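You operate a simulated robot arm through the tools that you are given. There is no shell and no other tool. Be economical: measure what you need, move in short steps, check, and stop when the job is done.

Carry out the task below with a simulated robot arm. There is one attempt and no reset: what you move stays moved.

JOB
Shut the sliding lid. Then press the cloud read button three times. Then open the towel drawer, take the large beaker from the top of the instrument bench and leave it in the inside of the towel drawer and shut the drawer again. Do these in the order given. Set down upright: large beaker.

It is judged by the outcome, as a careful person would: the job done as asked, and still so three seconds after it is handed in. It fails if anything else is knocked over, pushed out of place, dropped, spilled or broken. Lids that push on must go on centred and level and be pressed home; caps that screw on are set level and turned clockwise until they are tight.

ROBOT AND FRAMES
A 7-joint arm with a vacuum gripper on a trunk, on a base that drives. Base frame: it is fixed to the floor where the robot stands at the start and does not move with it; the origin is under the middle of the robot, x ahead of it, y to its left, z up; the surface under the hand at the start is at about z = 0.9. Units: m, rad, N and s.
Its first joint turns from -2.897 to 2.897 rad. Places, roughly: cloud read button [0.6, -0.1, 1]; inside of the towel drawer [-4, -1.3, 0.7]; sliding lid [0.7, 0, 1]; towel drawer [-4, -1.3, 0.7]. Payload 1.06 kg.
Tool frame: the origin (TCP) lies in the middle of the cups' lips, and z points out of the cups. The gripper has 1 cup of 0.024 m across, covering 0.024 by 0.024 m (tool x, y); the bellows give 0.008 m. With the vacuum on, a cup seals on a smooth face that it is pressed against (1 to 4 N); it does not hold porous or soft things. The pull reaches 23 N.
Orientation is that of the tool frame in the base frame, as a unit quaternion [w, x, y, z]. With the cups facing straight down, the tool's x points along the base's -x, its y along +y and its z along -z.

CONTROLS
- The arm moves only by the tool step_arm. Its argument "increments" is a list of rows, each a list of 7 numbers: the shift along the base's x, y, z in units of 250 mm (1.0 is 250 mm), then the turn, a rotation vector about the base's x, y, z in units of 90 degrees (1.0 is 90 degrees), then the vacuum: 1 switches it on, 0 off. In form: [[dx, dy, dz, wx, wy, wz, valve], ...]. A call has 1 to 12 rows; each row is the pose to reach, as a shift and turn from the pose commanded when the call began. A call with a number of a shift or a turn outside -1 to 1 is refused whole. Rows are played at 5 a second. More than 0.05 m and 0.15 rad between two rows, or a gripper value outside its range, and nothing of the call is played. A pose out of reach is approached as far as the arm can. The call stops where the force on the tool passes 40 N (or 10 N more than at its start, if that is more) or the arm is blocked; 0.2 s more then pass. The pull builds up within a second once a cup has sealed. Time passes only in rows, and 0.2 s behind the last, so rows that repeat a pose give it time. The reply holds the time, the measured pose of the TCP, the force on the tool along the base axes and the pull of the vacuum, in the units named above and with some noise, with the torque about the TCP (base axes, N m) and any sound that the robot's microphone picked up.
- Cameras (640 x 400 px; columns grow to the right, rows downward): "scene" is now at [0.1828, 0.1696, 1.5042]; the picture's right is [-0.44, -0.90, 0.00], its down [-0.37, 0.18, -0.91] and it looks along [0.82, -0.40, -0.41] (base axes); focal length 261 px, centre (320, 200). "wrist" rides on the gripper at [0.078, 0.019, -0.096] in the tool frame; the picture's right is [-0.24, 0.97, 0.00], its down [-0.71, -0.17, -0.68] and it looks along [-0.67, -0.16, 0.73] (tool axes); focal length 243 px, centre (320, 200). There is no depth. A picture from a camera that has moved, and an enlarged one, comes with that camera's place and axes in the base frame and with its lens.
- camera(camera): a new picture of that camera. The clock stands still meanwhile.
- roll_base(legs): drives the robot by 1 to 6 legs, each [ahead, left, turn to the left] in m, m and rad, along the robot's own axes; the way and the turn of a leg run together, so that a leg with both is an arc; at most 1.5 m and 3.142 rad a leg. The arm and the cameras ride along, it lands a little off, and it stops where it bumps. It gives what a move gives.
- aim_head(pan, tilt): turns the head with the scene camera to pan (to the left, within 2.094 rad either way) and tilt (down, from -0.506 to 1.204), counted from straight ahead of the robot. It gives what a move gives.
- zoom(camera, box): a new picture of the part [left, top, right, bottom] of that camera's present view, enlarged. The clock stands still meanwhile.
- close_job(): hands the job in; it is judged then, once.

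Work in short steps. Places have to be worked out from the pictures, the camera data and where the tool is seen: move nearer, look again, correct. Check each grasp and each placing, and mend what went wrong. You have 165 turns and 112 pictures in all, those below and enlarged ones among them. Switch the vacuum off and draw the arm clear of the work before you hand the job in, unless the task says otherwise.

The tools are called after "Call:" by a JSON object that holds its "api" and its "payload". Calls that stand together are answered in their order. step_arm: Moves the arm, as the interface text tells. Its arguments: {"type":"object","properties":{"increments":{"type":"array","items":{"type":"array","items":{"type":"number"}}}},"required":["increments"]} The other tools are called the same way: roll_base (legs) drives the base; aim_head (pan, tilt) turns the head that bears the scene camera; camera (camera) takes a picture; zoom (camera, box) takes an enlarged picture of a part of a camera's view; close_job () hands the job in.

At the start:

```text
clock: 0.0
eef_pos: [0.5877, -0.0596, 1.3425]
ee_rot: [0.0, 0.0, 1.0, 0.0]
wrist_force: [-0.1, 0.6, -0.1]
ft_torque: [-0.02, 0.01, -0.01]
pull: 0.0
robot x, y, heading: [-0.0016, -0.0002, -0.001]
head pan, tilt: [-0.454, 0.424]
```

scene: 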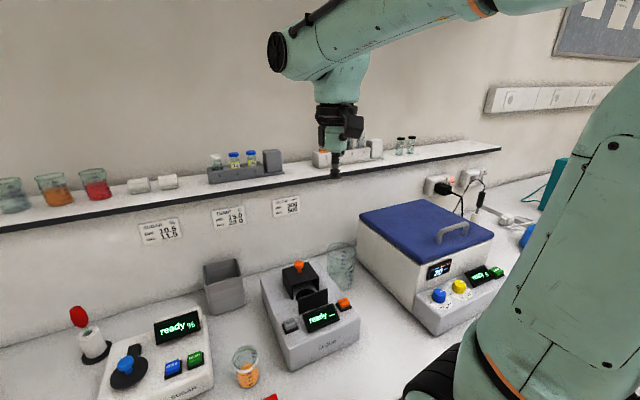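
wrist: 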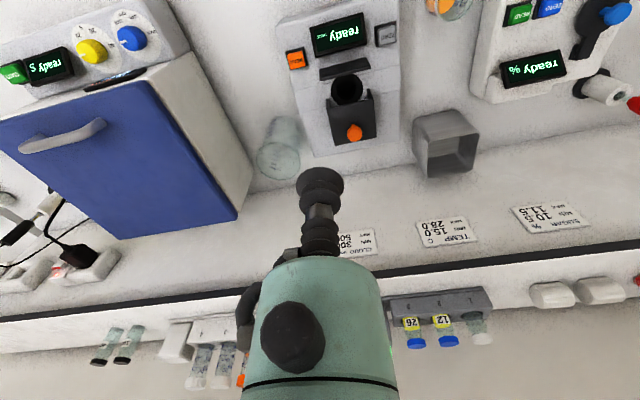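

The middle instrument looks like the cloud meter with a sliding lid (orange knob) behind the well. I'll zoom to look at its details.

Call:
{"api": "zoom", "payload": {"camera": "scene", "box": [240, 230, 400, 380]}}

Call:
{"api": "zoom", "payload": {"camera": "wrist", "box": [240, 0, 440, 190]}}

```text
2.67 times, centred on (320, 305) of scene
camera zoom: at [0.1828, 0.1696, 1.5042], right [-0.44, -0.9, 0.0], down [-0.37, 0.18, -0.91], along [0.82, -0.4, -0.41], focal length 697 px, centre (320, -80)
```

zoom: 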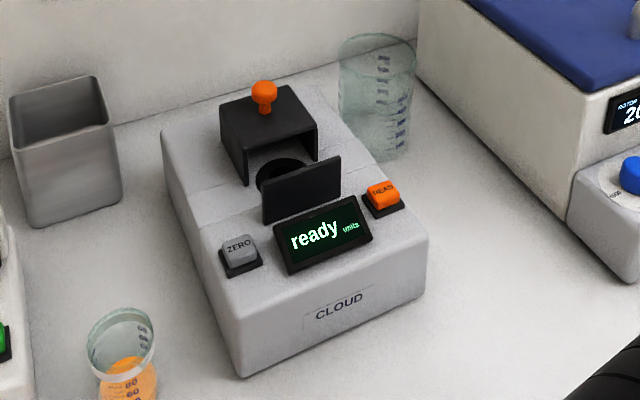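

```text
2.11 times, centred on (340, 95) of wrist
camera zoom: at [0.5087, -0.0396, 1.4397], right [0.24, 0.97, 0.0], down [0.71, -0.17, 0.68], along [0.67, -0.16, -0.73], focal length 511 px, centre (278, 421)
```

zoom: 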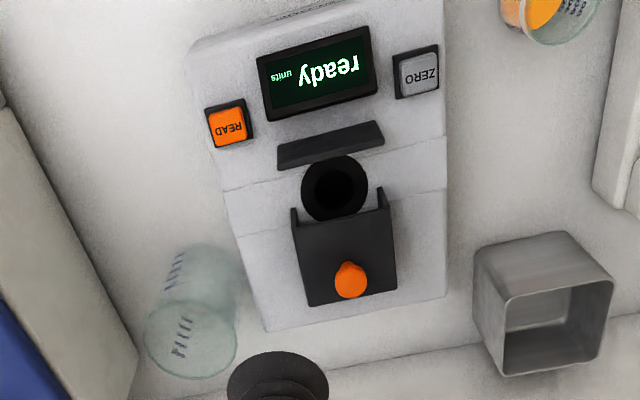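

Triangulating from the two views, the lid knob is near (0.72, -0.03, 1.055), the READ button near (0.60, -0.098, 1.007), and the lid slides along -x. I'll move above and behind the knob and look.

Call:
{"api": "step_arm", "payload": {"increments": [[0.13, 0.02, -0.1, 0, 0, 0, 0], [0.26, 0.05, -0.2, 0, 0, 0, 0], [0.4, 0.08, -0.3, 0, 0, 0, 0], [0.53, 0.1, -0.4, 0, 0, 0, 0], [0.66, 0.12, -0.55, 0, 0, 0, 0], [0.68, 0.12, -0.7, 0, 0, 0, 0], [0.68, 0.12, -0.8, 0, 0, 0, 0]]}}

Call:
{"api": "camera", "payload": {"camera": "scene"}}

Call:
{"api": "camera", "payload": {"camera": "wrist"}}

```text
clock: 1.6
eef_pos: [0.7571, -0.0298, 1.1441]
ee_rot: [0.0, -0.001, 1.0, -0.001]
wrist_force: [-0.7, 0.5, -0.1]
ft_torque: [-0.03, 0.02, 0.02]
pull: 0.1
robot x, y, heading: [0.0007, -0.0004, -0.001]
head pan, tilt: [-0.454, 0.424]
```

```text
107 pictures are left
camera scene: at [0.1825, 0.1696, 1.5042], right [-0.44, -0.9, 0.0], down [-0.37, 0.18, -0.91], along [0.82, -0.4, -0.41], focal length 261 px, centre (320, 200)
```

scene: 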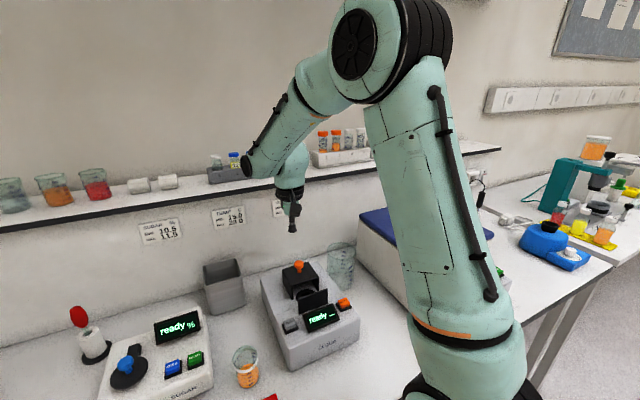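

```text
106 pictures are left
camera wrist: at [0.6792, -0.0097, 1.2404], right [0.24, 0.97, 0.0], down [0.71, -0.17, 0.69], along [0.67, -0.16, -0.73], focal length 243 px, centre (320, 200)
```

wrist: 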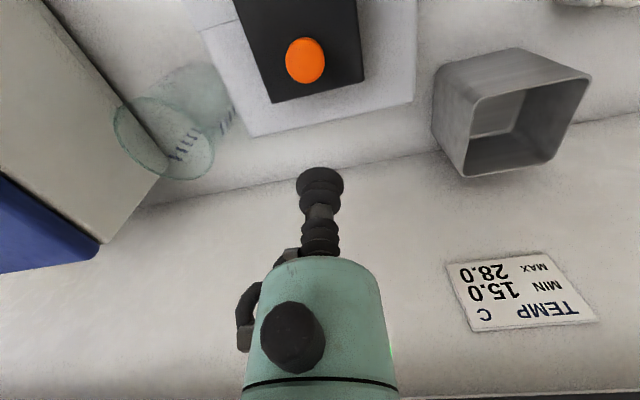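

The knob is confirmed at about (0.719, -0.029), and the lid's back edge is near x=0.75. I'll go down behind the lid and then push towards -x in small steps.

Call:
{"api": "step_arm", "payload": {"increments": [[0.08, 0, -0.1, 0, 0, 0, 0], [0.1, 0, -0.25, 0, 0, 0, 0], [0.1, 0, -0.4, 0, 0, 0, 0], [0.1, 0, -0.47, 0, 0, 0, 0]]}}

Call:
{"api": "camera", "payload": {"camera": "wrist"}}

Call:
{"api": "zoom", "payload": {"camera": "scene", "box": [240, 200, 400, 350]}}

```text
clock: 2.6
eef_pos: [0.7823, -0.0292, 1.027]
ee_rot: [0.0, 0.0, 1.0, -0.001]
wrist_force: [0.6, -0.4, -0.3]
ft_torque: [0.0, -0.01, 0.01]
pull: 0.1
robot x, y, heading: [0.0002, 0.0022, 0.001]
head pan, tilt: [-0.454, 0.424]
```

```text
105 pictures are left
camera wrist: at [0.7038, -0.0096, 1.1232], right [0.24, 0.97, 0.0], down [0.71, -0.17, 0.69], along [0.67, -0.16, -0.73], focal length 243 px, centre (320, 200)
```

wrist: 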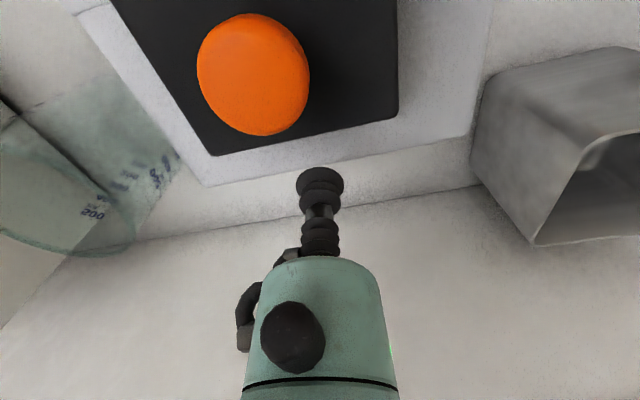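

```text
2.67 times, centred on (320, 275) of scene
camera zoom: at [0.1826, 0.1696, 1.5042], right [-0.44, -0.9, 0.0], down [-0.37, 0.18, -0.91], along [0.82, -0.4, -0.41], focal length 697 px, centre (320, 0)
```

zoom: 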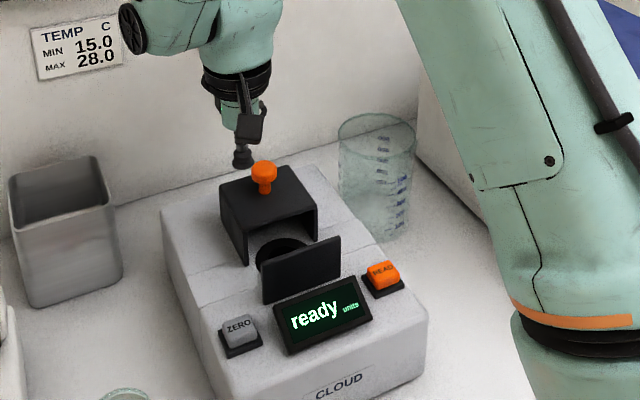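

The cup is behind the lid. I'll lower 9 mm more and push along -x slowly.

Call:
{"api": "step_arm", "payload": {"increments": [[0, 0, -0.036, 0, 0, 0, 0], [-0.04, 0, -0.036, 0, 0, 0, 0], [-0.08, 0, -0.036, 0, 0, 0, 0], [-0.12, 0, -0.036, 0, 0, 0, 0], [-0.16, 0, -0.036, 0, 0, 0, 0], [-0.2, 0, -0.036, 0, 0, 0, 0], [-0.2, 0, -0.036, 0, 0, 0, 0]]}}

Call:
{"api": "zoom", "payload": {"camera": "scene", "box": [240, 200, 400, 350]}}

```text
clock: 4.2
eef_pos: [0.7314, -0.0287, 1.0175]
ee_rot: [0.0, 0.0, 1.0, 0.0]
wrist_force: [0.6, 0.6, -0.9]
ft_torque: [-0.03, 0.0, 0.03]
pull: 0.0
robot x, y, heading: [0.0018, 0.0004, 0.001]
head pan, tilt: [-0.454, 0.424]
```

```text
2.67 times, centred on (320, 275) of scene
camera zoom: at [0.1829, 0.1697, 1.5042], right [-0.44, -0.9, 0.0], down [-0.37, 0.18, -0.91], along [0.82, -0.4, -0.41], focal length 697 px, centre (320, 0)
```

zoom: 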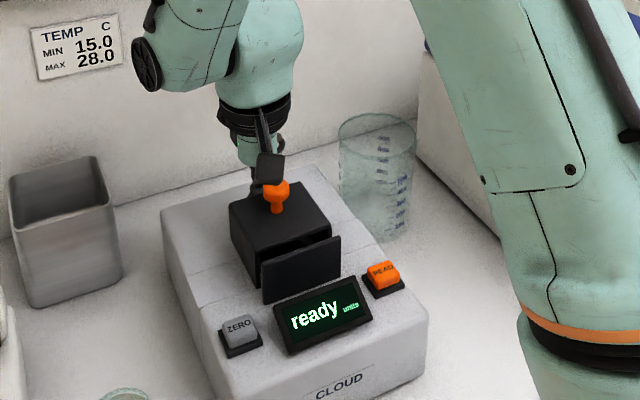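

The lid is moving along and still has about 20 mm to go. I'll push on in smaller steps until the force rises.

Call:
{"api": "step_arm", "payload": {"increments": [[-0.03, 0, 0, 0, 0, 0, 0], [-0.05, 0, 0, 0, 0, 0, 0], [-0.07, 0, 0, 0, 0, 0, 0], [-0.08, 0, 0, 0, 0, 0, 0], [-0.08, 0, 0, 0, 0, 0, 0]]}}

Call:
{"api": "zoom", "payload": {"camera": "scene", "box": [240, 200, 400, 350]}}

```text
clock: 5.4
eef_pos: [0.7165, -0.0289, 1.0147]
ee_rot: [0.003, 0.001, 1.0, 0.0]
wrist_force: [37.4, -0.5, -0.1]
ft_torque: [-0.03, 0.12, 0.02]
pull: 0.0
robot x, y, heading: [-0.0009, 0.0016, -0.0]
head pan, tilt: [-0.454, 0.424]
```

```text
2.67 times, centred on (320, 275) of scene
camera zoom: at [0.1848, 0.1697, 1.504], right [-0.44, -0.9, 0.0], down [-0.37, 0.18, -0.91], along [0.82, -0.4, -0.41], focal length 697 px, centre (320, 0)
```

zoom: 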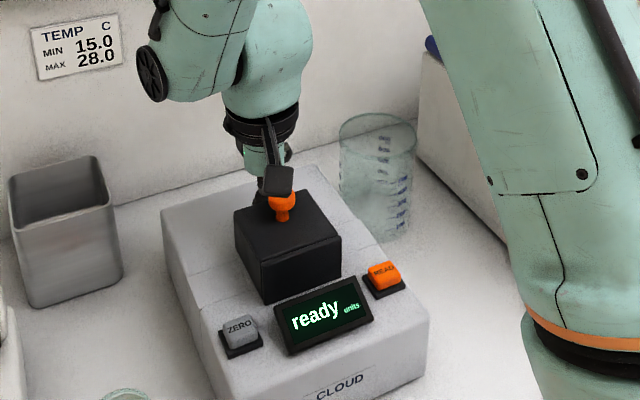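

The lid met the front plate with a hard stop at 37 N, so it is shut. I'll back off, rise, and move over the READ button.

Call:
{"api": "step_arm", "payload": {"increments": [[0.06, 0, 0, 0, 0, 0, 0], [0.12, 0, 0.1, 0, 0, 0, 0], [0.12, 0, 0.25, 0, 0, 0, 0], [0.1, 0, 0.4, 0, 0, 0, 0], [-0.08, -0.06, 0.5, 0, 0, 0, 0], [-0.24, -0.16, 0.45, 0, 0, 0, 0], [-0.4, -0.27, 0.4, 0, 0, 0, 0], [-0.44, -0.27, 0.3, 0, 0, 0, 0]]}}

Call:
{"api": "camera", "payload": {"camera": "wrist"}}

Call:
{"api": "zoom", "payload": {"camera": "scene", "box": [240, 200, 400, 350]}}

```text
refused: row 5 steps farther than a row can; nothing moved
```

```text
101 pictures are left
camera wrist: at [0.6369, -0.009, 1.1123], right [0.23, 0.97, 0.0], down [0.7, -0.17, 0.69], along [0.67, -0.16, -0.73], focal length 243 px, centre (320, 200)
```

wrist: 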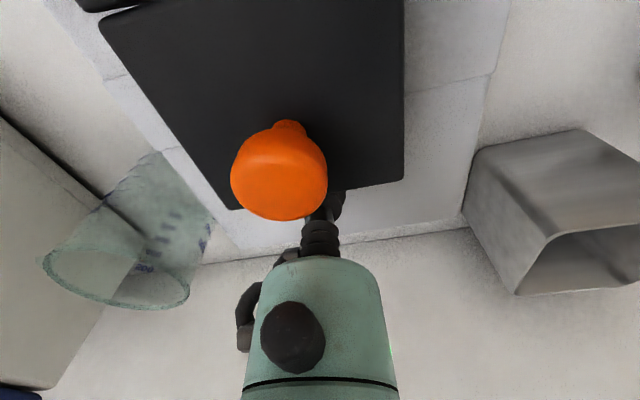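

```text
2.67 times, centred on (320, 275) of scene
camera zoom: at [0.1848, 0.1697, 1.504], right [-0.44, -0.9, 0.0], down [-0.37, 0.18, -0.91], along [0.82, -0.4, -0.41], focal length 697 px, centre (320, 0)
```

zoom: 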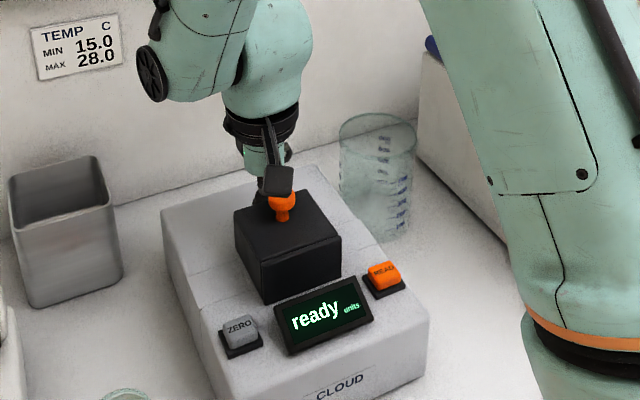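

One row was too long; same route with shorter steps.

Call:
{"api": "step_arm", "payload": {"increments": [[0.06, 0, 0, 0, 0, 0, 0], [0.12, 0, 0.08, 0, 0, 0, 0], [0.12, 0, 0.22, 0, 0, 0, 0], [0.1, 0, 0.38, 0, 0, 0, 0], [-0.03, -0.05, 0.45, 0, 0, 0, 0], [-0.17, -0.12, 0.45, 0, 0, 0, 0], [-0.31, -0.2, 0.43, 0, 0, 0, 0], [-0.43, -0.27, 0.35, 0, 0, 0, 0], [-0.45, -0.276, 0.28, 0, 0, 0, 0]]}}

Call:
{"api": "camera", "payload": {"camera": "wrist"}}

Call:
{"api": "zoom", "payload": {"camera": "scene", "box": [240, 200, 400, 350]}}

```text
clock: 7.4
eef_pos: [0.5988, -0.098, 1.0862]
ee_rot: [0.0, 0.0, 1.0, 0.001]
wrist_force: [-0.3, 1.1, 0.1]
ft_torque: [-0.03, 0.01, 0.0]
pull: 0.1
robot x, y, heading: [0.0023, -0.0006, 0.003]
head pan, tilt: [-0.454, 0.424]
```

```text
99 pictures are left
camera wrist: at [0.5197, -0.0782, 1.1831], right [0.24, 0.97, 0.0], down [0.71, -0.17, 0.68], along [0.67, -0.16, -0.73], focal length 243 px, centre (320, 200)
```

wrist: 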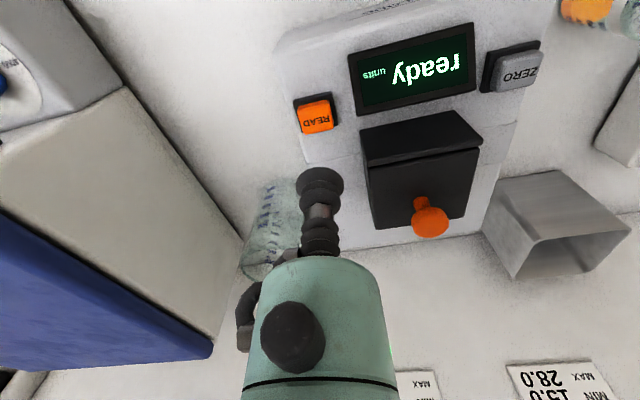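

```text
2.67 times, centred on (320, 275) of scene
camera zoom: at [0.1828, 0.1697, 1.5042], right [-0.44, -0.9, 0.0], down [-0.37, 0.18, -0.91], along [0.82, -0.4, -0.41], focal length 697 px, centre (320, 0)
```

zoom: 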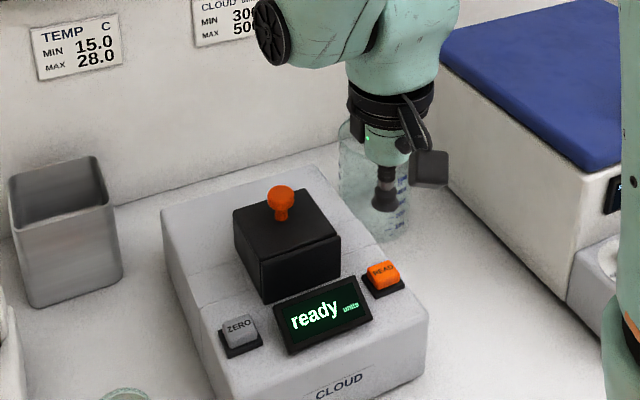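

The button refines to about (0.597, -0.099, 1.005), and the tool is above it. I'll descend and press gently until something registers.

Call:
{"api": "step_arm", "payload": {"increments": [[-0.008, -0.004, -0.15, 0, 0, 0, 0], [-0.008, -0.004, -0.28, 0, 0, 0, 0], [-0.008, -0.004, -0.31, 0, 0, 0, 0], [-0.008, -0.004, -0.33, 0, 0, 0, 0]]}}

Call:
{"api": "zoom", "payload": {"camera": "scene", "box": [260, 230, 400, 350]}}

```text
clock: 8.4
eef_pos: [0.5964, -0.0992, 1.0033]
ee_rot: [0.0, 0.0, 1.0, 0.001]
wrist_force: [-0.5, -0.3, -0.1]
ft_torque: [0.01, 0.01, 0.01]
pull: 0.1
robot x, y, heading: [-0.0004, -0.0013, -0.002]
head pan, tilt: [-0.454, 0.424]
```

```text
3.33 times, centred on (330, 290) of scene
camera zoom: at [0.1827, 0.1696, 1.5042], right [-0.44, -0.9, 0.0], down [-0.37, 0.18, -0.91], along [0.82, -0.4, -0.41], focal length 871 px, centre (287, -100)
```

zoom: 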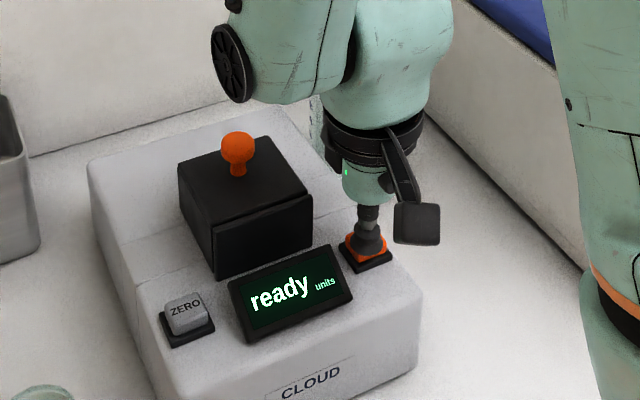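

The cup is centred over the button and almost touching. I'll press down a few millimetres and read the force.

Call:
{"api": "step_arm", "payload": {"increments": [[0, 0, -0.012, 0, 0, 0, 0], [0, 0, -0.024, 0, 0, 0, 0], [0, 0, -0.032, 0, 0, 0, 0]]}}

Call:
{"api": "zoom", "payload": {"camera": "scene", "box": [260, 230, 400, 350]}}

```text
clock: 9.2
eef_pos: [0.5966, -0.1001, 0.997]
ee_rot: [0.0, 0.0, 1.0, 0.0]
wrist_force: [-0.9, 0.8, 1.7]
ft_torque: [-0.02, -0.02, 0.06]
pull: 0.1
robot x, y, heading: [-0.0034, -0.0008, -0.001]
head pan, tilt: [-0.454, 0.424]
heard: click
```

```text
3.33 times, centred on (330, 290) of scene
camera zoom: at [0.1827, 0.1697, 1.5042], right [-0.44, -0.9, 0.0], down [-0.37, 0.18, -0.91], along [0.82, -0.4, -0.41], focal length 871 px, centre (287, -100)
```

zoom: 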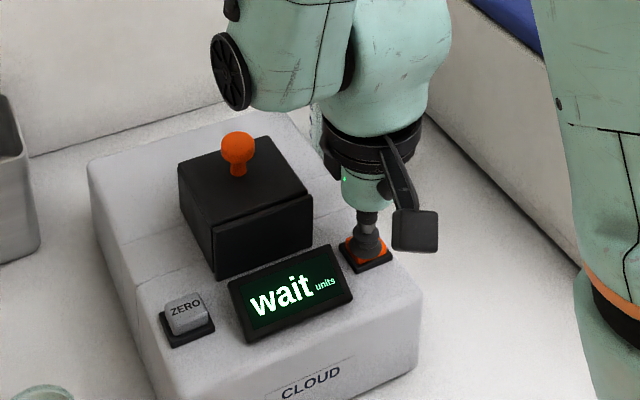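

The press clicked and the display says "wait". I'll release and give it time before the next press.

Call:
{"api": "step_arm", "payload": {"increments": [[0, 0, 0.04, 0, 0, 0, 0], [0, 0, 0.08, 0, 0, 0, 0], [0, 0, 0.08, 0, 0, 0, 0], [0, 0, 0.08, 0, 0, 0, 0], [0, 0, 0.08, 0, 0, 0, 0], [0, 0, 0.08, 0, 0, 0, 0], [0, 0, 0.08, 0, 0, 0, 0], [0, 0, 0.08, 0, 0, 0, 0], [0, 0, 0.08, 0, 0, 0, 0], [0, 0, 0.08, 0, 0, 0, 0], [0, 0, 0.08, 0, 0, 0, 0], [0, 0, 0.08, 0, 0, 0, 0]]}}

Call:
{"api": "zoom", "payload": {"camera": "scene", "box": [260, 230, 400, 350]}}

```text
clock: 11.8
eef_pos: [0.5976, -0.0989, 1.0167]
ee_rot: [0.0, 0.0, 1.0, 0.0]
wrist_force: [-0.5, 0.4, 0.9]
ft_torque: [0.01, 0.02, -0.01]
pull: 0.1
robot x, y, heading: [0.0016, -0.0033, 0.004]
head pan, tilt: [-0.454, 0.424]
```

```text
3.33 times, centred on (330, 290) of scene
camera zoom: at [0.1828, 0.1696, 1.5042], right [-0.44, -0.9, 0.0], down [-0.37, 0.18, -0.91], along [0.82, -0.4, -0.41], focal length 871 px, centre (287, -100)
```

zoom: 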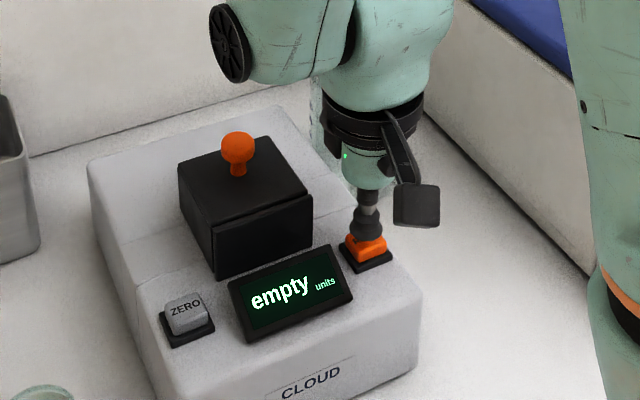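

The display reads "empty", so the first press is complete and the button has come up. Second press, from z=1.0167 to about 0.997 and back, then a wait.

Call:
{"api": "step_arm", "payload": {"increments": [[0, 0, -0.04, 0, 0, 0, 0], [0, 0, -0.06, 0, 0, 0, 0], [0, 0, -0.075, 0, 0, 0, 0], [0, 0, -0.08, 0, 0, 0, 0], [0, 0, -0.04, 0, 0, 0, 0], [0, 0, 0, 0, 0, 0, 0]]}}

Call:
{"api": "zoom", "payload": {"camera": "scene", "box": [260, 230, 400, 350]}}

```text
clock: 13.2
eef_pos: [0.5962, -0.098, 1.0151]
ee_rot: [0.0, 0.0, 1.0, 0.0]
wrist_force: [-0.5, 0.9, -0.1]
ft_torque: [0.01, 0.0, -0.01]
pull: 0.1
robot x, y, heading: [-0.0014, -0.0009, -0.002]
head pan, tilt: [-0.454, 0.424]
heard: click
```

```text
3.33 times, centred on (330, 290) of scene
camera zoom: at [0.1829, 0.1697, 1.5042], right [-0.44, -0.9, 0.0], down [-0.37, 0.18, -0.91], along [0.82, -0.4, -0.41], focal length 871 px, centre (287, -100)
```

zoom: 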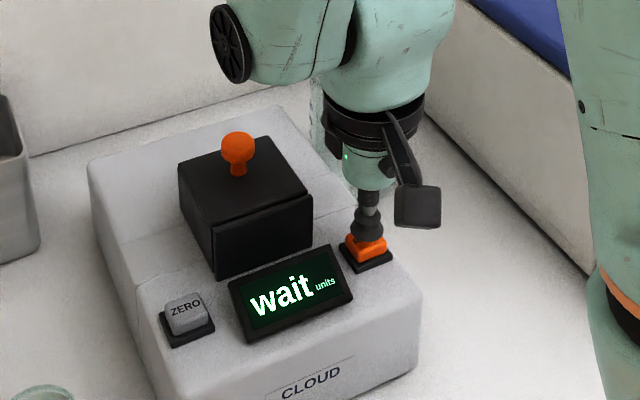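

The second press clicked ("wait"). I'll hold above for about 2 s and then make the third press.

Call:
{"api": "step_arm", "payload": {"increments": [[0, 0, 0, 0, 0, 0, 0], [0, 0, 0, 0, 0, 0, 0], [0, 0, 0, 0, 0, 0, 0], [0, 0, 0, 0, 0, 0, 0], [0, 0, 0, 0, 0, 0, 0], [0, 0, 0, 0, 0, 0, 0], [0, 0, 0, 0, 0, 0, 0], [0, 0, 0, 0, 0, 0, 0], [0, 0, 0, 0, 0, 0, 0], [0, 0, 0, 0, 0, 0, 0], [0, 0, 0, 0, 0, 0, 0]]}}

Call:
{"api": "zoom", "payload": {"camera": "scene", "box": [260, 230, 400, 350]}}

Call:
{"api": "step_arm", "payload": {"increments": [[0, 0, -0.04, 0, 0, 0, 0], [0, 0, -0.06, 0, 0, 0, 0], [0, 0, -0.075, 0, 0, 0, 0], [0, 0, -0.08, 0, 0, 0, 0], [0, 0, -0.04, 0, 0, 0, 0], [0, 0, 0, 0, 0, 0, 0]]}}

Call:
{"api": "zoom", "payload": {"camera": "scene", "box": [260, 230, 400, 350]}}

```text
clock: 15.6
eef_pos: [0.5972, -0.0988, 1.0153]
ee_rot: [0.0, 0.0, 1.0, 0.001]
wrist_force: [-0.2, -1.1, 0.4]
ft_torque: [0.03, 0.02, -0.01]
pull: 0.1
robot x, y, heading: [0.0043, -0.0021, 0.0]
head pan, tilt: [-0.454, 0.424]
```

```text
3.33 times, centred on (330, 290) of scene
camera zoom: at [0.1828, 0.1696, 1.5042], right [-0.44, -0.9, 0.0], down [-0.37, 0.18, -0.91], along [0.82, -0.4, -0.41], focal length 871 px, centre (287, -100)
```

zoom: 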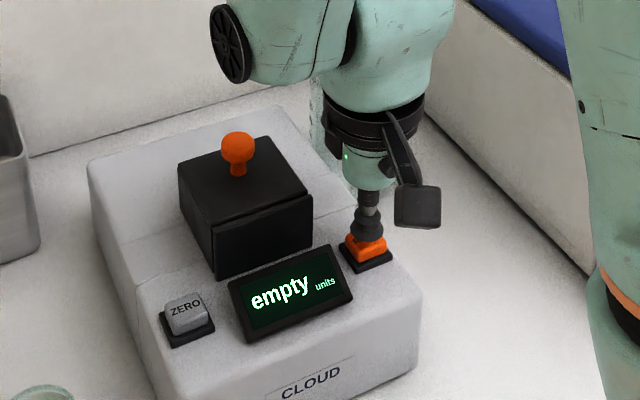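

```text
clock: 17.0
eef_pos: [0.5979, -0.0981, 1.0149]
ee_rot: [0.0, 0.0, 1.0, 0.0]
wrist_force: [1.3, 1.0, 0.6]
ft_torque: [-0.01, 0.01, -0.05]
pull: 0.1
robot x, y, heading: [-0.0026, 0.0029, 0.002]
head pan, tilt: [-0.454, 0.424]
heard: click
```

```text
3.33 times, centred on (330, 290) of scene
camera zoom: at [0.1829, 0.1696, 1.5042], right [-0.44, -0.9, 0.0], down [-0.37, 0.18, -0.91], along [0.82, -0.4, -0.41], focal length 871 px, centre (287, -100)
```

zoom: 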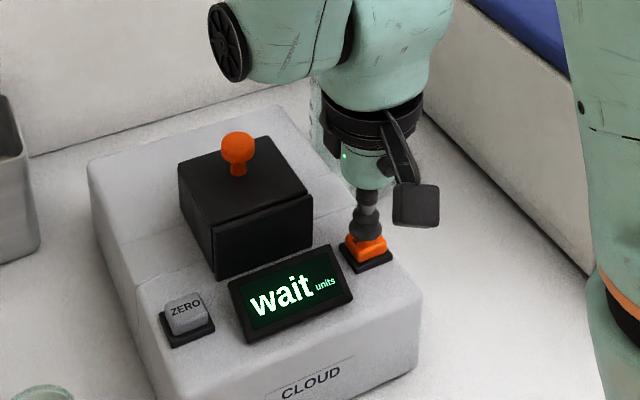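

All three presses clicked. Now I'll raise and retract the arm and look around, towards the drawer behind and along the bench.

Call:
{"api": "step_arm", "payload": {"increments": [[0, 0, 0.15, 0, 0, 0, 0], [0, 0, 0.3, 0, 0, 0, 0], [0, 0, 0.5, 0, 0, 0, 0], [-0.1, 0, 0.65, 0, 0, 0, 0], [-0.2, 0, 0.8, 0, 0, 0, 0], [-0.25, 0, 0.98, 0, 0, 0, 0]]}}

Call:
{"api": "camera", "payload": {"camera": "scene"}}

Call:
{"api": "aim_head", "payload": {"pan": 2.09, "tilt": 0.3}}

Call:
{"api": "camera", "payload": {"camera": "scene"}}

Call:
{"api": "aim_head", "payload": {"pan": -2.09, "tilt": 0.3}}

Call:
{"api": "camera", "payload": {"camera": "scene"}}

```text
clock: 18.4
eef_pos: [0.5366, -0.0957, 1.2636]
ee_rot: [-0.001, 0.0, 1.0, 0.001]
wrist_force: [0.2, -0.8, -1.0]
ft_torque: [0.0, 0.0, 0.02]
pull: 0.1
robot x, y, heading: [0.0025, 0.0008, -0.001]
head pan, tilt: [-0.454, 0.424]
```

```text
91 pictures are left
camera scene: at [0.1833, 0.1696, 1.5041], right [-0.44, -0.9, 0.0], down [-0.37, 0.18, -0.91], along [0.82, -0.4, -0.41], focal length 261 px, centre (320, 200)
```

scene: 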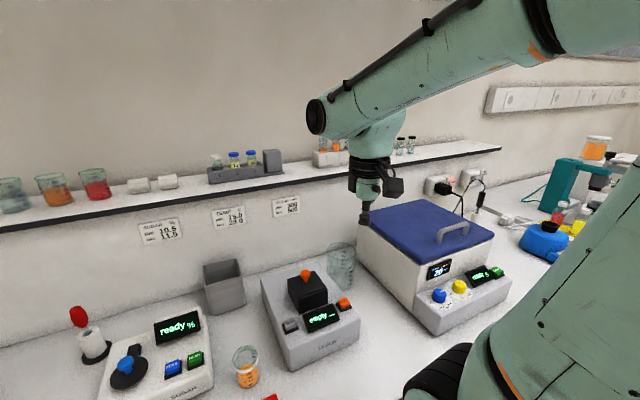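

```text
clock: 20.7
eef_pos: [0.5353, -0.0983, 1.2623]
ee_rot: [0.0, 0.001, 1.0, 0.0]
wrist_force: [1.4, -0.4, -0.7]
ft_torque: [-0.01, 0.01, -0.02]
pull: 0.1
robot x, y, heading: [-0.0009, -0.0008, -0.003]
head pan, tilt: [2.089, 0.3]
```

```text
90 pictures are left
camera scene: at [0.0537, 0.2913, 1.5157], right [0.87, 0.49, 0.0], down [0.15, -0.26, -0.96], along [-0.47, 0.83, -0.3], focal length 261 px, centre (320, 200)
```

scene: 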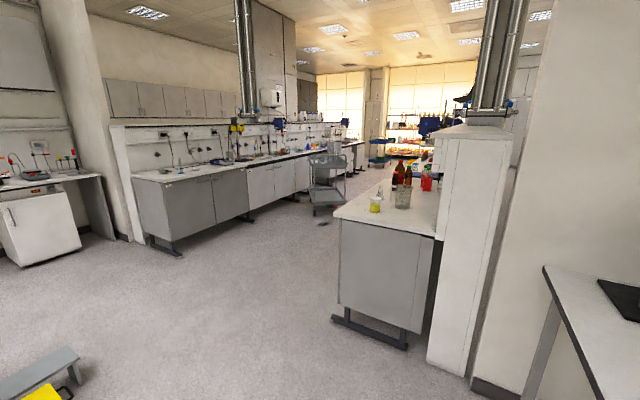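

```text
clock: 24.1
eef_pos: [0.5355, -0.0964, 1.262]
ee_rot: [0.0, 0.0, 1.0, 0.0]
wrist_force: [-0.6, 0.8, 0.1]
ft_torque: [0.01, 0.02, -0.01]
pull: 0.2
robot x, y, heading: [0.0004, 0.0036, 0.002]
head pan, tilt: [-2.089, 0.3]
```

```text
89 pictures are left
camera scene: at [0.0536, 0.1291, 1.5157], right [-0.87, 0.5, 0.0], down [0.15, 0.26, -0.96], along [-0.47, -0.83, -0.3], focal length 261 px, centre (320, 200)
```

scene: 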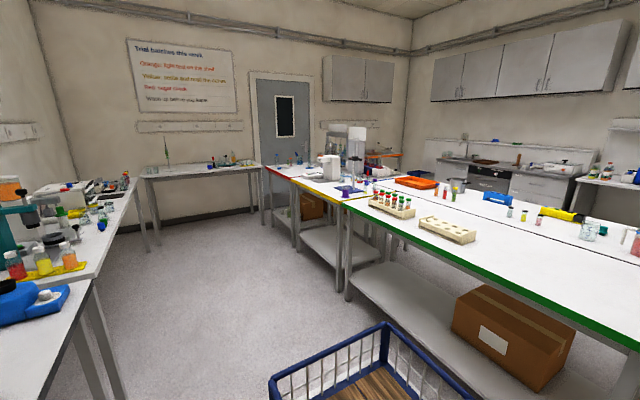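

The expected drawer position projects to about pixel (538,184), the white drawer unit on the far wall. I'll zoom in there.

Call:
{"api": "zoom", "payload": {"camera": "scene", "box": [440, 120, 640, 245]}}

```text
3.20 times, centred on (540, 182) of scene
camera zoom: at [0.0536, 0.1291, 1.5157], right [-0.87, 0.5, 0.0], down [0.15, 0.26, -0.96], along [-0.47, -0.83, -0.3], focal length 836 px, centre (-384, 256)
```

zoom: 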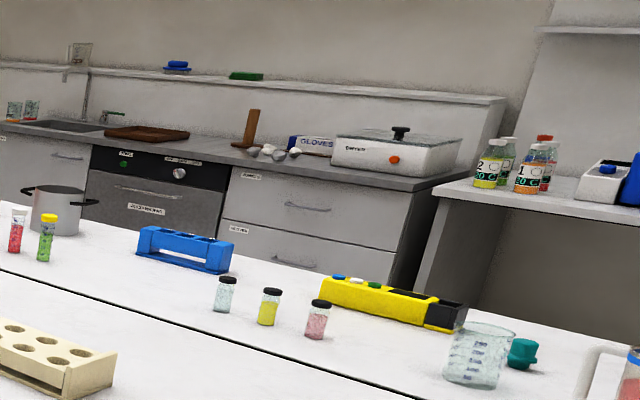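

The drawer unit stands beyond an island. I need to see the way round, so I'll turn the base left by 90° with the arm tucked, and look backwards.

Call:
{"api": "roll_base", "payload": {"legs": [[0, 0, 1.571]]}}

Call:
{"api": "aim_head", "payload": {"pan": 1.3, "tilt": 0.5}}

Call:
{"api": "camera", "payload": {"camera": "scene"}}

```text
clock: 26.4
eef_pos: [0.491, 0.2157, 1.2623]
ee_rot: [0.0, -0.307, 0.952, 0.0]
wrist_force: [-0.5, 0.0, -0.3]
ft_torque: [0.0, 0.02, 0.01]
pull: 0.2
robot x, y, heading: [-0.0032, -0.017, 0.626]
head pan, tilt: [-2.089, 0.3]
stopped in leg 1: the robot was blocked; the commanded pose is now the measured one
```

```text
clock: 29.3
eef_pos: [0.49, 0.216, 1.2619]
ee_rot: [0.0, -0.307, 0.952, 0.0]
wrist_force: [0.1, -1.1, -0.6]
ft_torque: [0.01, 0.01, -0.02]
pull: 0.1
robot x, y, heading: [0.0009, -0.0217, 0.626]
head pan, tilt: [1.3, 0.499]
```

```text
87 pictures are left
camera scene: at [-0.0742, 0.2956, 1.4972], right [0.94, 0.35, 0.0], down [0.17, -0.45, -0.88], along [-0.3, 0.82, -0.48], focal length 261 px, centre (320, 200)
```

scene: 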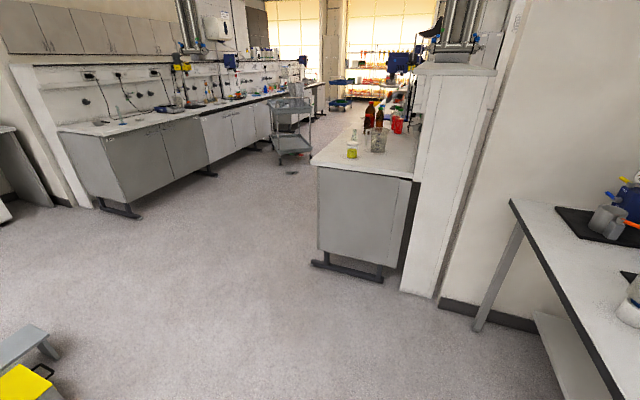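

The turn was blocked partway. I'll look down at both sides to see what's around the base.

Call:
{"api": "aim_head", "payload": {"pan": -0.9, "tilt": 1.0}}

Call:
{"api": "camera", "payload": {"camera": "scene"}}

Call:
{"api": "aim_head", "payload": {"pan": 2.09, "tilt": 0.8}}

Call:
{"api": "camera", "payload": {"camera": "scene"}}

```text
clock: 31.3
eef_pos: [0.491, 0.2164, 1.2628]
ee_rot: [0.001, -0.308, 0.952, 0.0]
wrist_force: [-0.1, -0.1, -0.7]
ft_torque: [0.0, 0.02, 0.01]
pull: 0.2
robot x, y, heading: [-0.002, -0.0185, 0.625]
head pan, tilt: [-0.901, 1.0]
```

```text
86 pictures are left
camera scene: at [0.0243, 0.1912, 1.4562], right [-0.27, -0.96, 0.0], down [-0.81, 0.23, -0.54], along [0.52, -0.15, -0.84], focal length 261 px, centre (320, 200)
```

scene: 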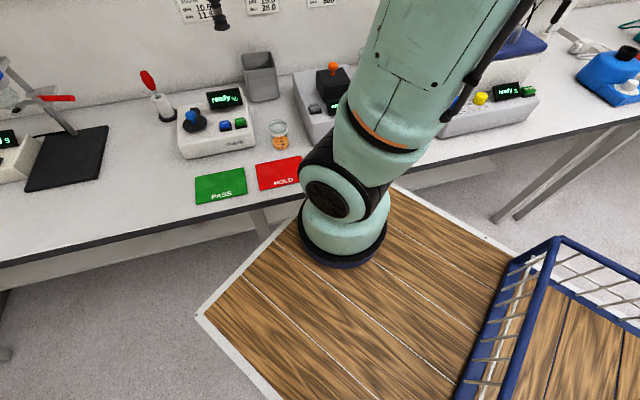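

```text
clock: 33.9
eef_pos: [0.4904, 0.2156, 1.263]
ee_rot: [0.0, -0.307, 0.952, 0.0]
wrist_force: [0.8, 1.1, -0.3]
ft_torque: [-0.02, 0.01, -0.02]
pull: 0.3
robot x, y, heading: [-0.0034, -0.0188, 0.617]
head pan, tilt: [2.089, 0.799]
```

```text
85 pictures are left
camera scene: at [-0.116, 0.2438, 1.4712], right [0.42, 0.91, 0.0], down [0.65, -0.3, -0.7], along [-0.63, 0.29, -0.72], focal length 261 px, centre (320, 200)
```

scene: 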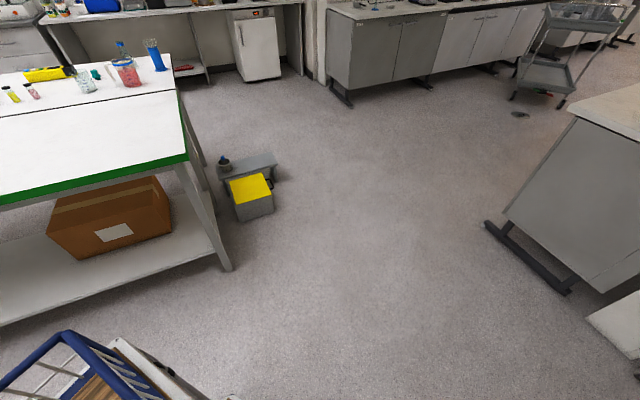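

The base turns out to be a deck roughly ±0.35 × ±0.23 m with a basket, and its front corner touched the bench edge (x≈0.42). I'll back off, turn left, and drive round the island's end (y≈0.12), keeping clear of the stool at y<0.6.

Call:
{"api": "roll_base", "payload": {"legs": [[-0.22, 0, 0], [0, 0, 0.95], [1.15, 0, 0], [0, 0, 1.571]]}}

Call:
{"api": "aim_head", "payload": {"pan": 0.4, "tilt": 0.5}}

Call:
{"api": "camera", "payload": {"camera": "scene"}}

```text
clock: 47.4
eef_pos: [-0.6927, 1.1035, 1.2634]
ee_rot: [0.0, 1.0, -0.004, 0.0]
wrist_force: [0.3, 0.5, 0.4]
ft_torque: [-0.01, 0.02, 0.01]
pull: 0.1
robot x, y, heading: [-0.1561, 1.0033, 3.132]
head pan, tilt: [2.089, 0.799]
```

```text
clock: 49.1
eef_pos: [-0.6912, 1.102, 1.2632]
ee_rot: [0.0, 1.0, -0.005, 0.001]
wrist_force: [-0.4, 0.1, -0.8]
ft_torque: [0.02, -0.03, 0.02]
pull: 0.1
robot x, y, heading: [-0.1563, 0.9987, 3.131]
head pan, tilt: [0.4, 0.499]
```

```text
84 pictures are left
camera scene: at [-0.3437, 0.7578, 1.4973], right [-0.38, 0.92, 0.0], down [0.44, 0.18, -0.88], along [-0.81, -0.33, -0.48], focal length 261 px, centre (320, 200)
```

scene: 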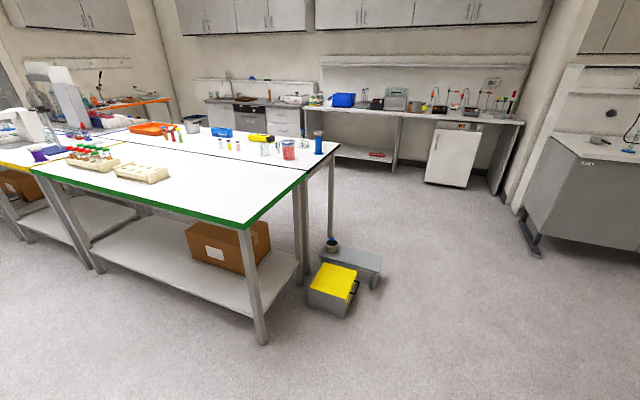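

The way is clear. I'll go ahead to x≈-2.9, strafe left partway and look at the drawers.

Call:
{"api": "roll_base", "payload": {"legs": [[1.4, 0, 0], [1.3, 0, 0], [0, 1.2, 0]]}}

Call:
{"api": "camera", "payload": {"camera": "scene"}}

```text
clock: 68.0
eef_pos: [-3.3954, -0.1206, 1.2631]
ee_rot: [0.0, 1.0, 0.008, 0.0]
wrist_force: [-0.1, 1.0, -0.1]
ft_torque: [-0.03, -0.01, -0.01]
pull: 0.0
robot x, y, heading: [-2.8609, -0.2055, -3.122]
head pan, tilt: [0.4, 0.499]
```

```text
83 pictures are left
camera scene: at [-3.0386, -0.457, 1.4973], right [-0.4, 0.92, 0.0], down [0.44, 0.19, -0.88], along [-0.8, -0.35, -0.48], focal length 261 px, centre (320, 200)
```

scene: 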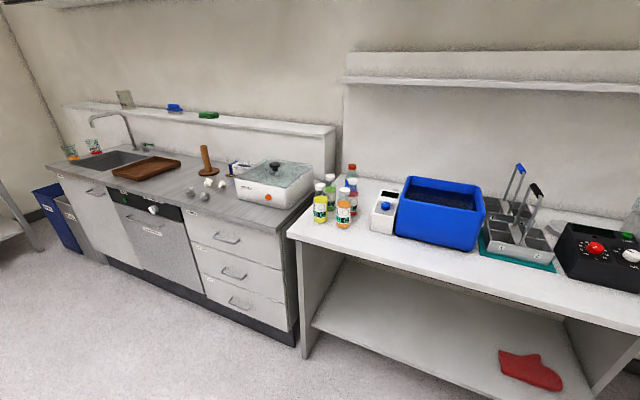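

Call:
{"api": "zoom", "payload": {"camera": "scene", "box": [180, 195, 310, 330]}}

```text
2.96 times, centred on (245, 262) of scene
camera zoom: at [-3.0386, -0.457, 1.4973], right [-0.4, 0.92, 0.0], down [0.44, 0.19, -0.88], along [-0.8, -0.35, -0.48], focal length 774 px, centre (542, 15)
```

zoom: 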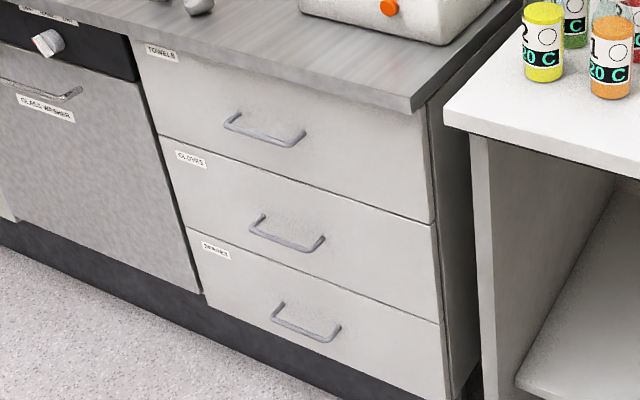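

The top drawer is labelled TOWELS. I'll strafe on to stand in front of it and straighten the heading.

Call:
{"api": "roll_base", "payload": {"legs": [[0, 1.05, -0.02]]}}

Call:
{"api": "aim_head", "payload": {"pan": 0.1, "tilt": 0.8}}

Call:
{"api": "camera", "payload": {"camera": "scene"}}

Call:
{"api": "camera", "payload": {"camera": "wrist"}}

```text
clock: 73.3
eef_pos: [-3.393, -1.1441, 1.2628]
ee_rot: [0.001, 1.0, -0.009, 0.0]
wrist_force: [0.1, -0.5, -0.5]
ft_torque: [-0.05, 0.02, 0.0]
pull: 0.1
robot x, y, heading: [-2.8616, -1.2501, 3.128]
head pan, tilt: [0.4, 0.499]
```

```text
clock: 74.1
eef_pos: [-3.3937, -1.1434, 1.2625]
ee_rot: [0.0, 1.0, -0.009, 0.0]
wrist_force: [-0.7, -0.3, -0.4]
ft_torque: [0.0, -0.03, 0.03]
pull: 0.1
robot x, y, heading: [-2.8589, -1.25, 3.124]
head pan, tilt: [0.099, 0.799]
```

```text
81 pictures are left
camera scene: at [-3.0437, -1.4641, 1.4714], right [-0.08, 1.0, 0.0], down [0.71, 0.06, -0.7], along [-0.7, -0.06, -0.72], focal length 261 px, centre (320, 200)
```

scene: 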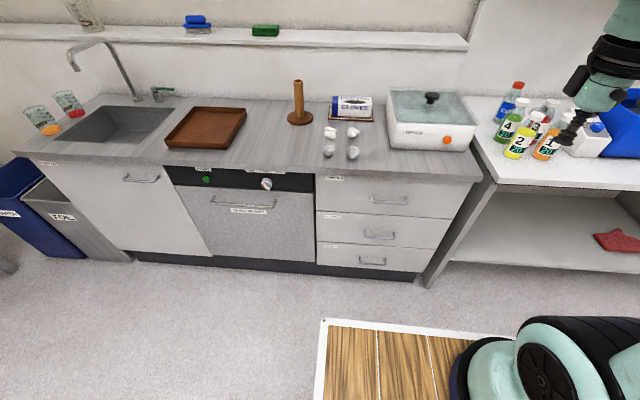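

```text
80 pictures are left
camera wrist: at [-3.3157, -1.1631, 1.3591], right [-0.25, -0.97, 0.0], down [-0.71, 0.18, 0.69], along [-0.66, 0.17, -0.73], focal length 243 px, centre (320, 200)
```

wrist: 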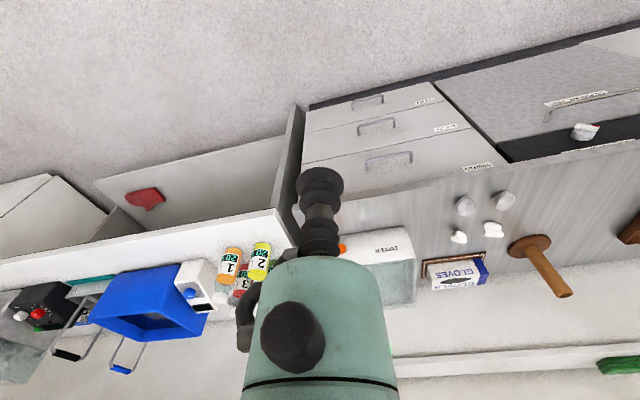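

Triangulation puts the drawer handle near (-3.76, -1.264, 0.75), with the face at x≈-3.79, y -1.54…-0.98 and z 0.62…0.81. Standing face-on would leave no room to pull the drawer past the deck, so I'll stand sideways (facing -y) further back along the aisle.

Call:
{"api": "roll_base", "payload": {"legs": [[0, 0, 1.571], [-0.68, -0.14, 0]]}}

Call:
{"api": "aim_head", "payload": {"pan": -0.8, "tilt": 0.7}}

Call:
{"api": "camera", "payload": {"camera": "scene"}}

```text
clock: 81.8
eef_pos: [-3.0962, -1.1078, 1.2624]
ee_rot: [0.0, 0.71, 0.704, -0.001]
wrist_force: [-0.3, -0.4, -0.9]
ft_torque: [0.01, 0.03, -0.01]
pull: 0.1
robot x, y, heading: [-2.9939, -0.5727, -1.58]
head pan, tilt: [0.099, 0.799]
```

```text
clock: 83.0
eef_pos: [-3.0953, -1.1065, 1.2629]
ee_rot: [0.0, 0.71, 0.704, 0.0]
wrist_force: [0.0, -0.4, 0.4]
ft_torque: [0.01, 0.03, 0.02]
pull: 0.0
robot x, y, heading: [-2.9943, -0.5717, -1.577]
head pan, tilt: [-0.799, 0.7]
```

```text
79 pictures are left
camera scene: at [-2.8456, -0.7329, 1.4796], right [-0.69, 0.72, 0.0], down [0.47, 0.45, -0.76], along [-0.55, -0.53, -0.64], focal length 261 px, centre (320, 200)
```

scene: 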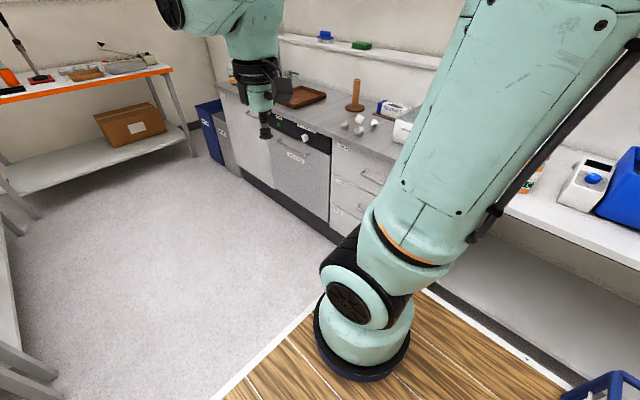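

Now I'll turn the tool to face -x while moving to about (-3.3, -1.26, 1.01).

Call:
{"api": "step_arm", "payload": {"increments": [[-0.067, -0.051, -0.083, 0, 0.083, 0, 0], [-0.133, -0.103, -0.167, 0, 0.167, 0, 0], [-0.2, -0.155, -0.25, 0, 0.25, 0, 0], [-0.267, -0.206, -0.333, 0, 0.333, 0, 0], [-0.333, -0.258, -0.417, 0, 0.417, 0, 0], [-0.4, -0.31, -0.5, 0, 0.5, 0, 0], [-0.467, -0.361, -0.583, 0, 0.583, 0, 0], [-0.533, -0.413, -0.667, 0, 0.667, 0, 0], [-0.6, -0.465, -0.75, 0, 0.75, 0, 0], [-0.667, -0.516, -0.833, 0, 0.833, 0, 0], [-0.733, -0.568, -0.917, 0, 0.917, 0, 0], [-0.8, -0.62, -1.0, 0, 1.0, 0, 0]]}}

Call:
{"api": "camera", "payload": {"camera": "scene"}}

Call:
{"api": "camera", "payload": {"camera": "wrist"}}

```text
clock: 85.6
eef_pos: [-3.2953, -1.2626, 1.0128]
ee_rot: [0.498, -0.502, -0.497, 0.502]
wrist_force: [0.1, 0.9, 0.0]
ft_torque: [0.01, -0.01, 0.01]
pull: 0.1
robot x, y, heading: [-2.9934, -0.5709, -1.581]
head pan, tilt: [-0.799, 0.7]
```

```text
78 pictures are left
camera scene: at [-2.8457, -0.7324, 1.4796], right [-0.69, 0.72, 0.0], down [0.47, 0.44, -0.77], along [-0.55, -0.53, -0.64], focal length 261 px, centre (320, 200)
```

scene: 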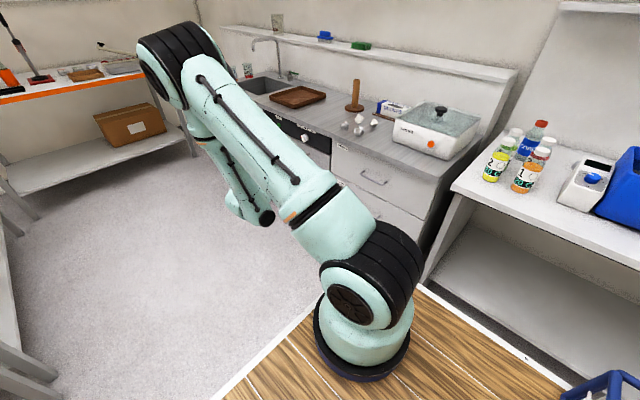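

```text
77 pictures are left
camera wrist: at [-3.1987, -1.1838, 0.994], right [0.0, -0.24, -0.97], down [0.69, -0.71, 0.18], along [-0.73, -0.66, 0.17], focal length 243 px, centre (320, 200)
```

wrist: 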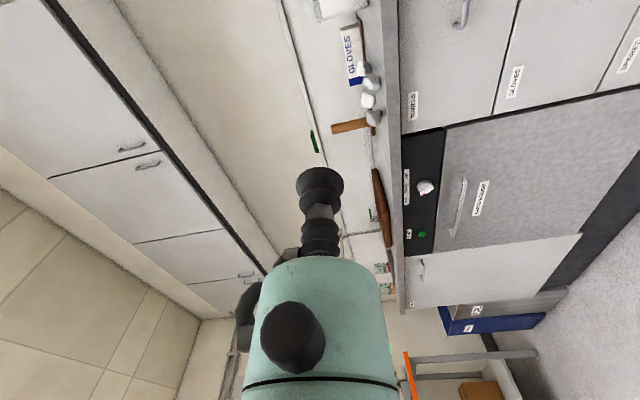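

The drawer face spans about z 0.66–0.86 with the handle at z≈0.755, so I'll aim the cup below the handle at z≈0.705, y≈-1.264. I'll descend first, staying off the face.

Call:
{"api": "step_arm", "payload": {"increments": [[-0.06, 0, -0.15, 0, 0, 0, 0], [-0.12, 0, -0.3, 0, 0, 0, 0], [-0.2, 0, -0.45, 0, 0, 0, 0], [-0.3, 0, -0.6, 0, 0, 0, 0], [-0.4, 0, -0.75, 0, 0, 0, 0], [-0.5, 0, -0.9, 0, 0, 0, 0], [-0.6, 0, -1.0, 0, 0, 0, 0]]}}

Call:
{"api": "step_arm", "payload": {"increments": [[-0.15, 0, -0.1, 0, 0, 0, 0], [-0.3, 0, -0.2, 0, 0, 0, 0], [-0.45, 0, -0.232, 0, 0, 0, 0], [-0.6, 0, -0.232, 0, 0, 0, 0], [-0.75, 0, -0.232, 0, 0, 0, 0], [-0.9, 0, -0.232, 0, 0, 0, 0]]}}

Call:
{"api": "camera", "payload": {"camera": "scene"}}

Call:
{"api": "camera", "payload": {"camera": "wrist"}}

```text
clock: 87.2
eef_pos: [-3.4434, -1.2642, 0.7636]
ee_rot: [0.497, -0.502, -0.498, 0.503]
wrist_force: [-0.7, -0.9, -1.1]
ft_torque: [0.02, 0.0, -0.01]
pull: 0.1
robot x, y, heading: [-2.9917, -0.5734, -1.579]
head pan, tilt: [-0.799, 0.7]
```

```text
clock: 88.6
eef_pos: [-3.6675, -1.2633, 0.7061]
ee_rot: [0.498, -0.502, -0.498, 0.503]
wrist_force: [-0.2, 0.4, -0.5]
ft_torque: [-0.04, 0.04, 0.01]
pull: 0.1
robot x, y, heading: [-2.9956, -0.5676, -1.581]
head pan, tilt: [-0.799, 0.7]
```

```text
76 pictures are left
camera scene: at [-2.8454, -0.7329, 1.4796], right [-0.69, 0.72, 0.0], down [0.47, 0.45, -0.76], along [-0.55, -0.53, -0.64], focal length 261 px, centre (320, 200)
```

scene: 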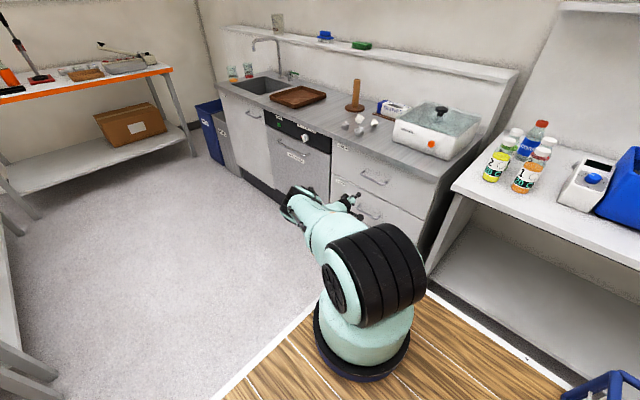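

```text
75 pictures are left
camera wrist: at [-3.5726, -1.1851, 0.6876], right [0.0, -0.24, -0.97], down [0.69, -0.71, 0.18], along [-0.73, -0.67, 0.17], focal length 243 px, centre (320, 200)
```

wrist: 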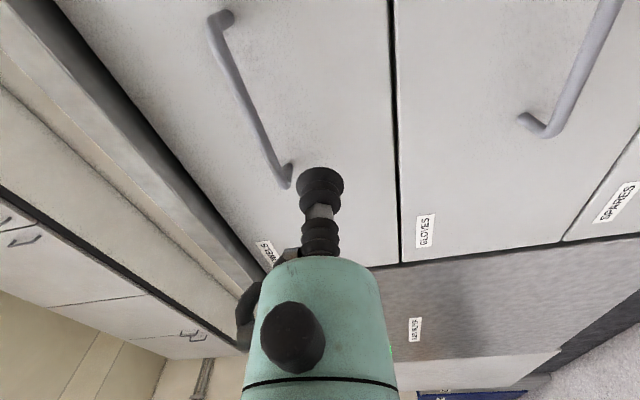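

The cup is below the handle and within the TOWELS face. I'll advance with the vacuum on in small steps until contact.

Call:
{"api": "step_arm", "payload": {"increments": [[-0.12, 0, 0, 0, 0, 0, 1], [-0.24, 0, 0, 0, 0, 0, 1], [-0.32, 0, 0, 0, 0, 0, 1], [-0.36, 0, 0, 0, 0, 0, 1], [-0.4, 0, 0, 0, 0, 0, 1], [-0.42, 0, 0, 0, 0, 0, 1]]}}

```text
clock: 90.0
eef_pos: [-3.7497, -1.2608, 0.7088]
ee_rot: [-0.498, 0.502, 0.498, -0.502]
wrist_force: [0.1, 0.0, 0.2]
ft_torque: [0.02, 0.01, 0.0]
pull: 0.1
out of reach, approached as far as the arm can: row 4, 5, 6
robot x, y, heading: [-2.9919, -0.5705, -1.582]
head pan, tilt: [-0.799, 0.7]
```

The arm is at its reach limit just short of the face. I'll draw back 0.12 m and shift the base 0.12 m towards -x (robot's right).

Call:
{"api": "step_arm", "payload": {"increments": [[0.15, 0, 0, 0, 0, 0, 0], [0.3, 0, 0, 0, 0, 0, 0], [0.48, 0, 0, 0, 0, 0, 0]]}}

Call:
{"api": "roll_base", "payload": {"legs": [[0, -0.12, 0]]}}

```text
clock: 90.8
eef_pos: [-3.6298, -1.2621, 0.71]
ee_rot: [-0.499, 0.503, 0.498, -0.501]
wrist_force: [-0.9, 0.0, -0.5]
ft_torque: [0.01, -0.01, 0.03]
pull: 0.0
robot x, y, heading: [-2.9941, -0.5727, -1.582]
head pan, tilt: [-0.799, 0.7]
```

```text
clock: 92.0
eef_pos: [-3.7507, -1.2623, 0.7092]
ee_rot: [-0.498, 0.502, 0.497, -0.502]
wrist_force: [-0.5, 0.8, 0.0]
ft_torque: [0.04, 0.0, -0.01]
pull: 0.0
robot x, y, heading: [-3.1114, -0.5749, -1.581]
head pan, tilt: [-0.799, 0.7]
```

Now advance with the vacuum on towards the face.

Call:
{"api": "step_arm", "payload": {"increments": [[-0.04, 0, 0, 0, 0, 0, 1], [-0.08, 0, 0, 0, 0, 0, 1], [-0.11, 0, 0, 0, 0, 0, 1], [-0.13, 0, 0, 0, 0, 0, 1], [-0.15, 0, 0, 0, 0, 0, 1], [-0.15, 0, 0, 0, 0, 0, 1]]}}

```text
clock: 93.4
eef_pos: [-3.7869, -1.2599, 0.7086]
ee_rot: [0.498, -0.502, -0.497, 0.503]
wrist_force: [14.3, 10.9, 9.2]
ft_torque: [0.07, -0.14, 0.1]
pull: 23.2
robot x, y, heading: [-3.1116, -0.5731, -1.579]
head pan, tilt: [-0.799, 0.7]
```

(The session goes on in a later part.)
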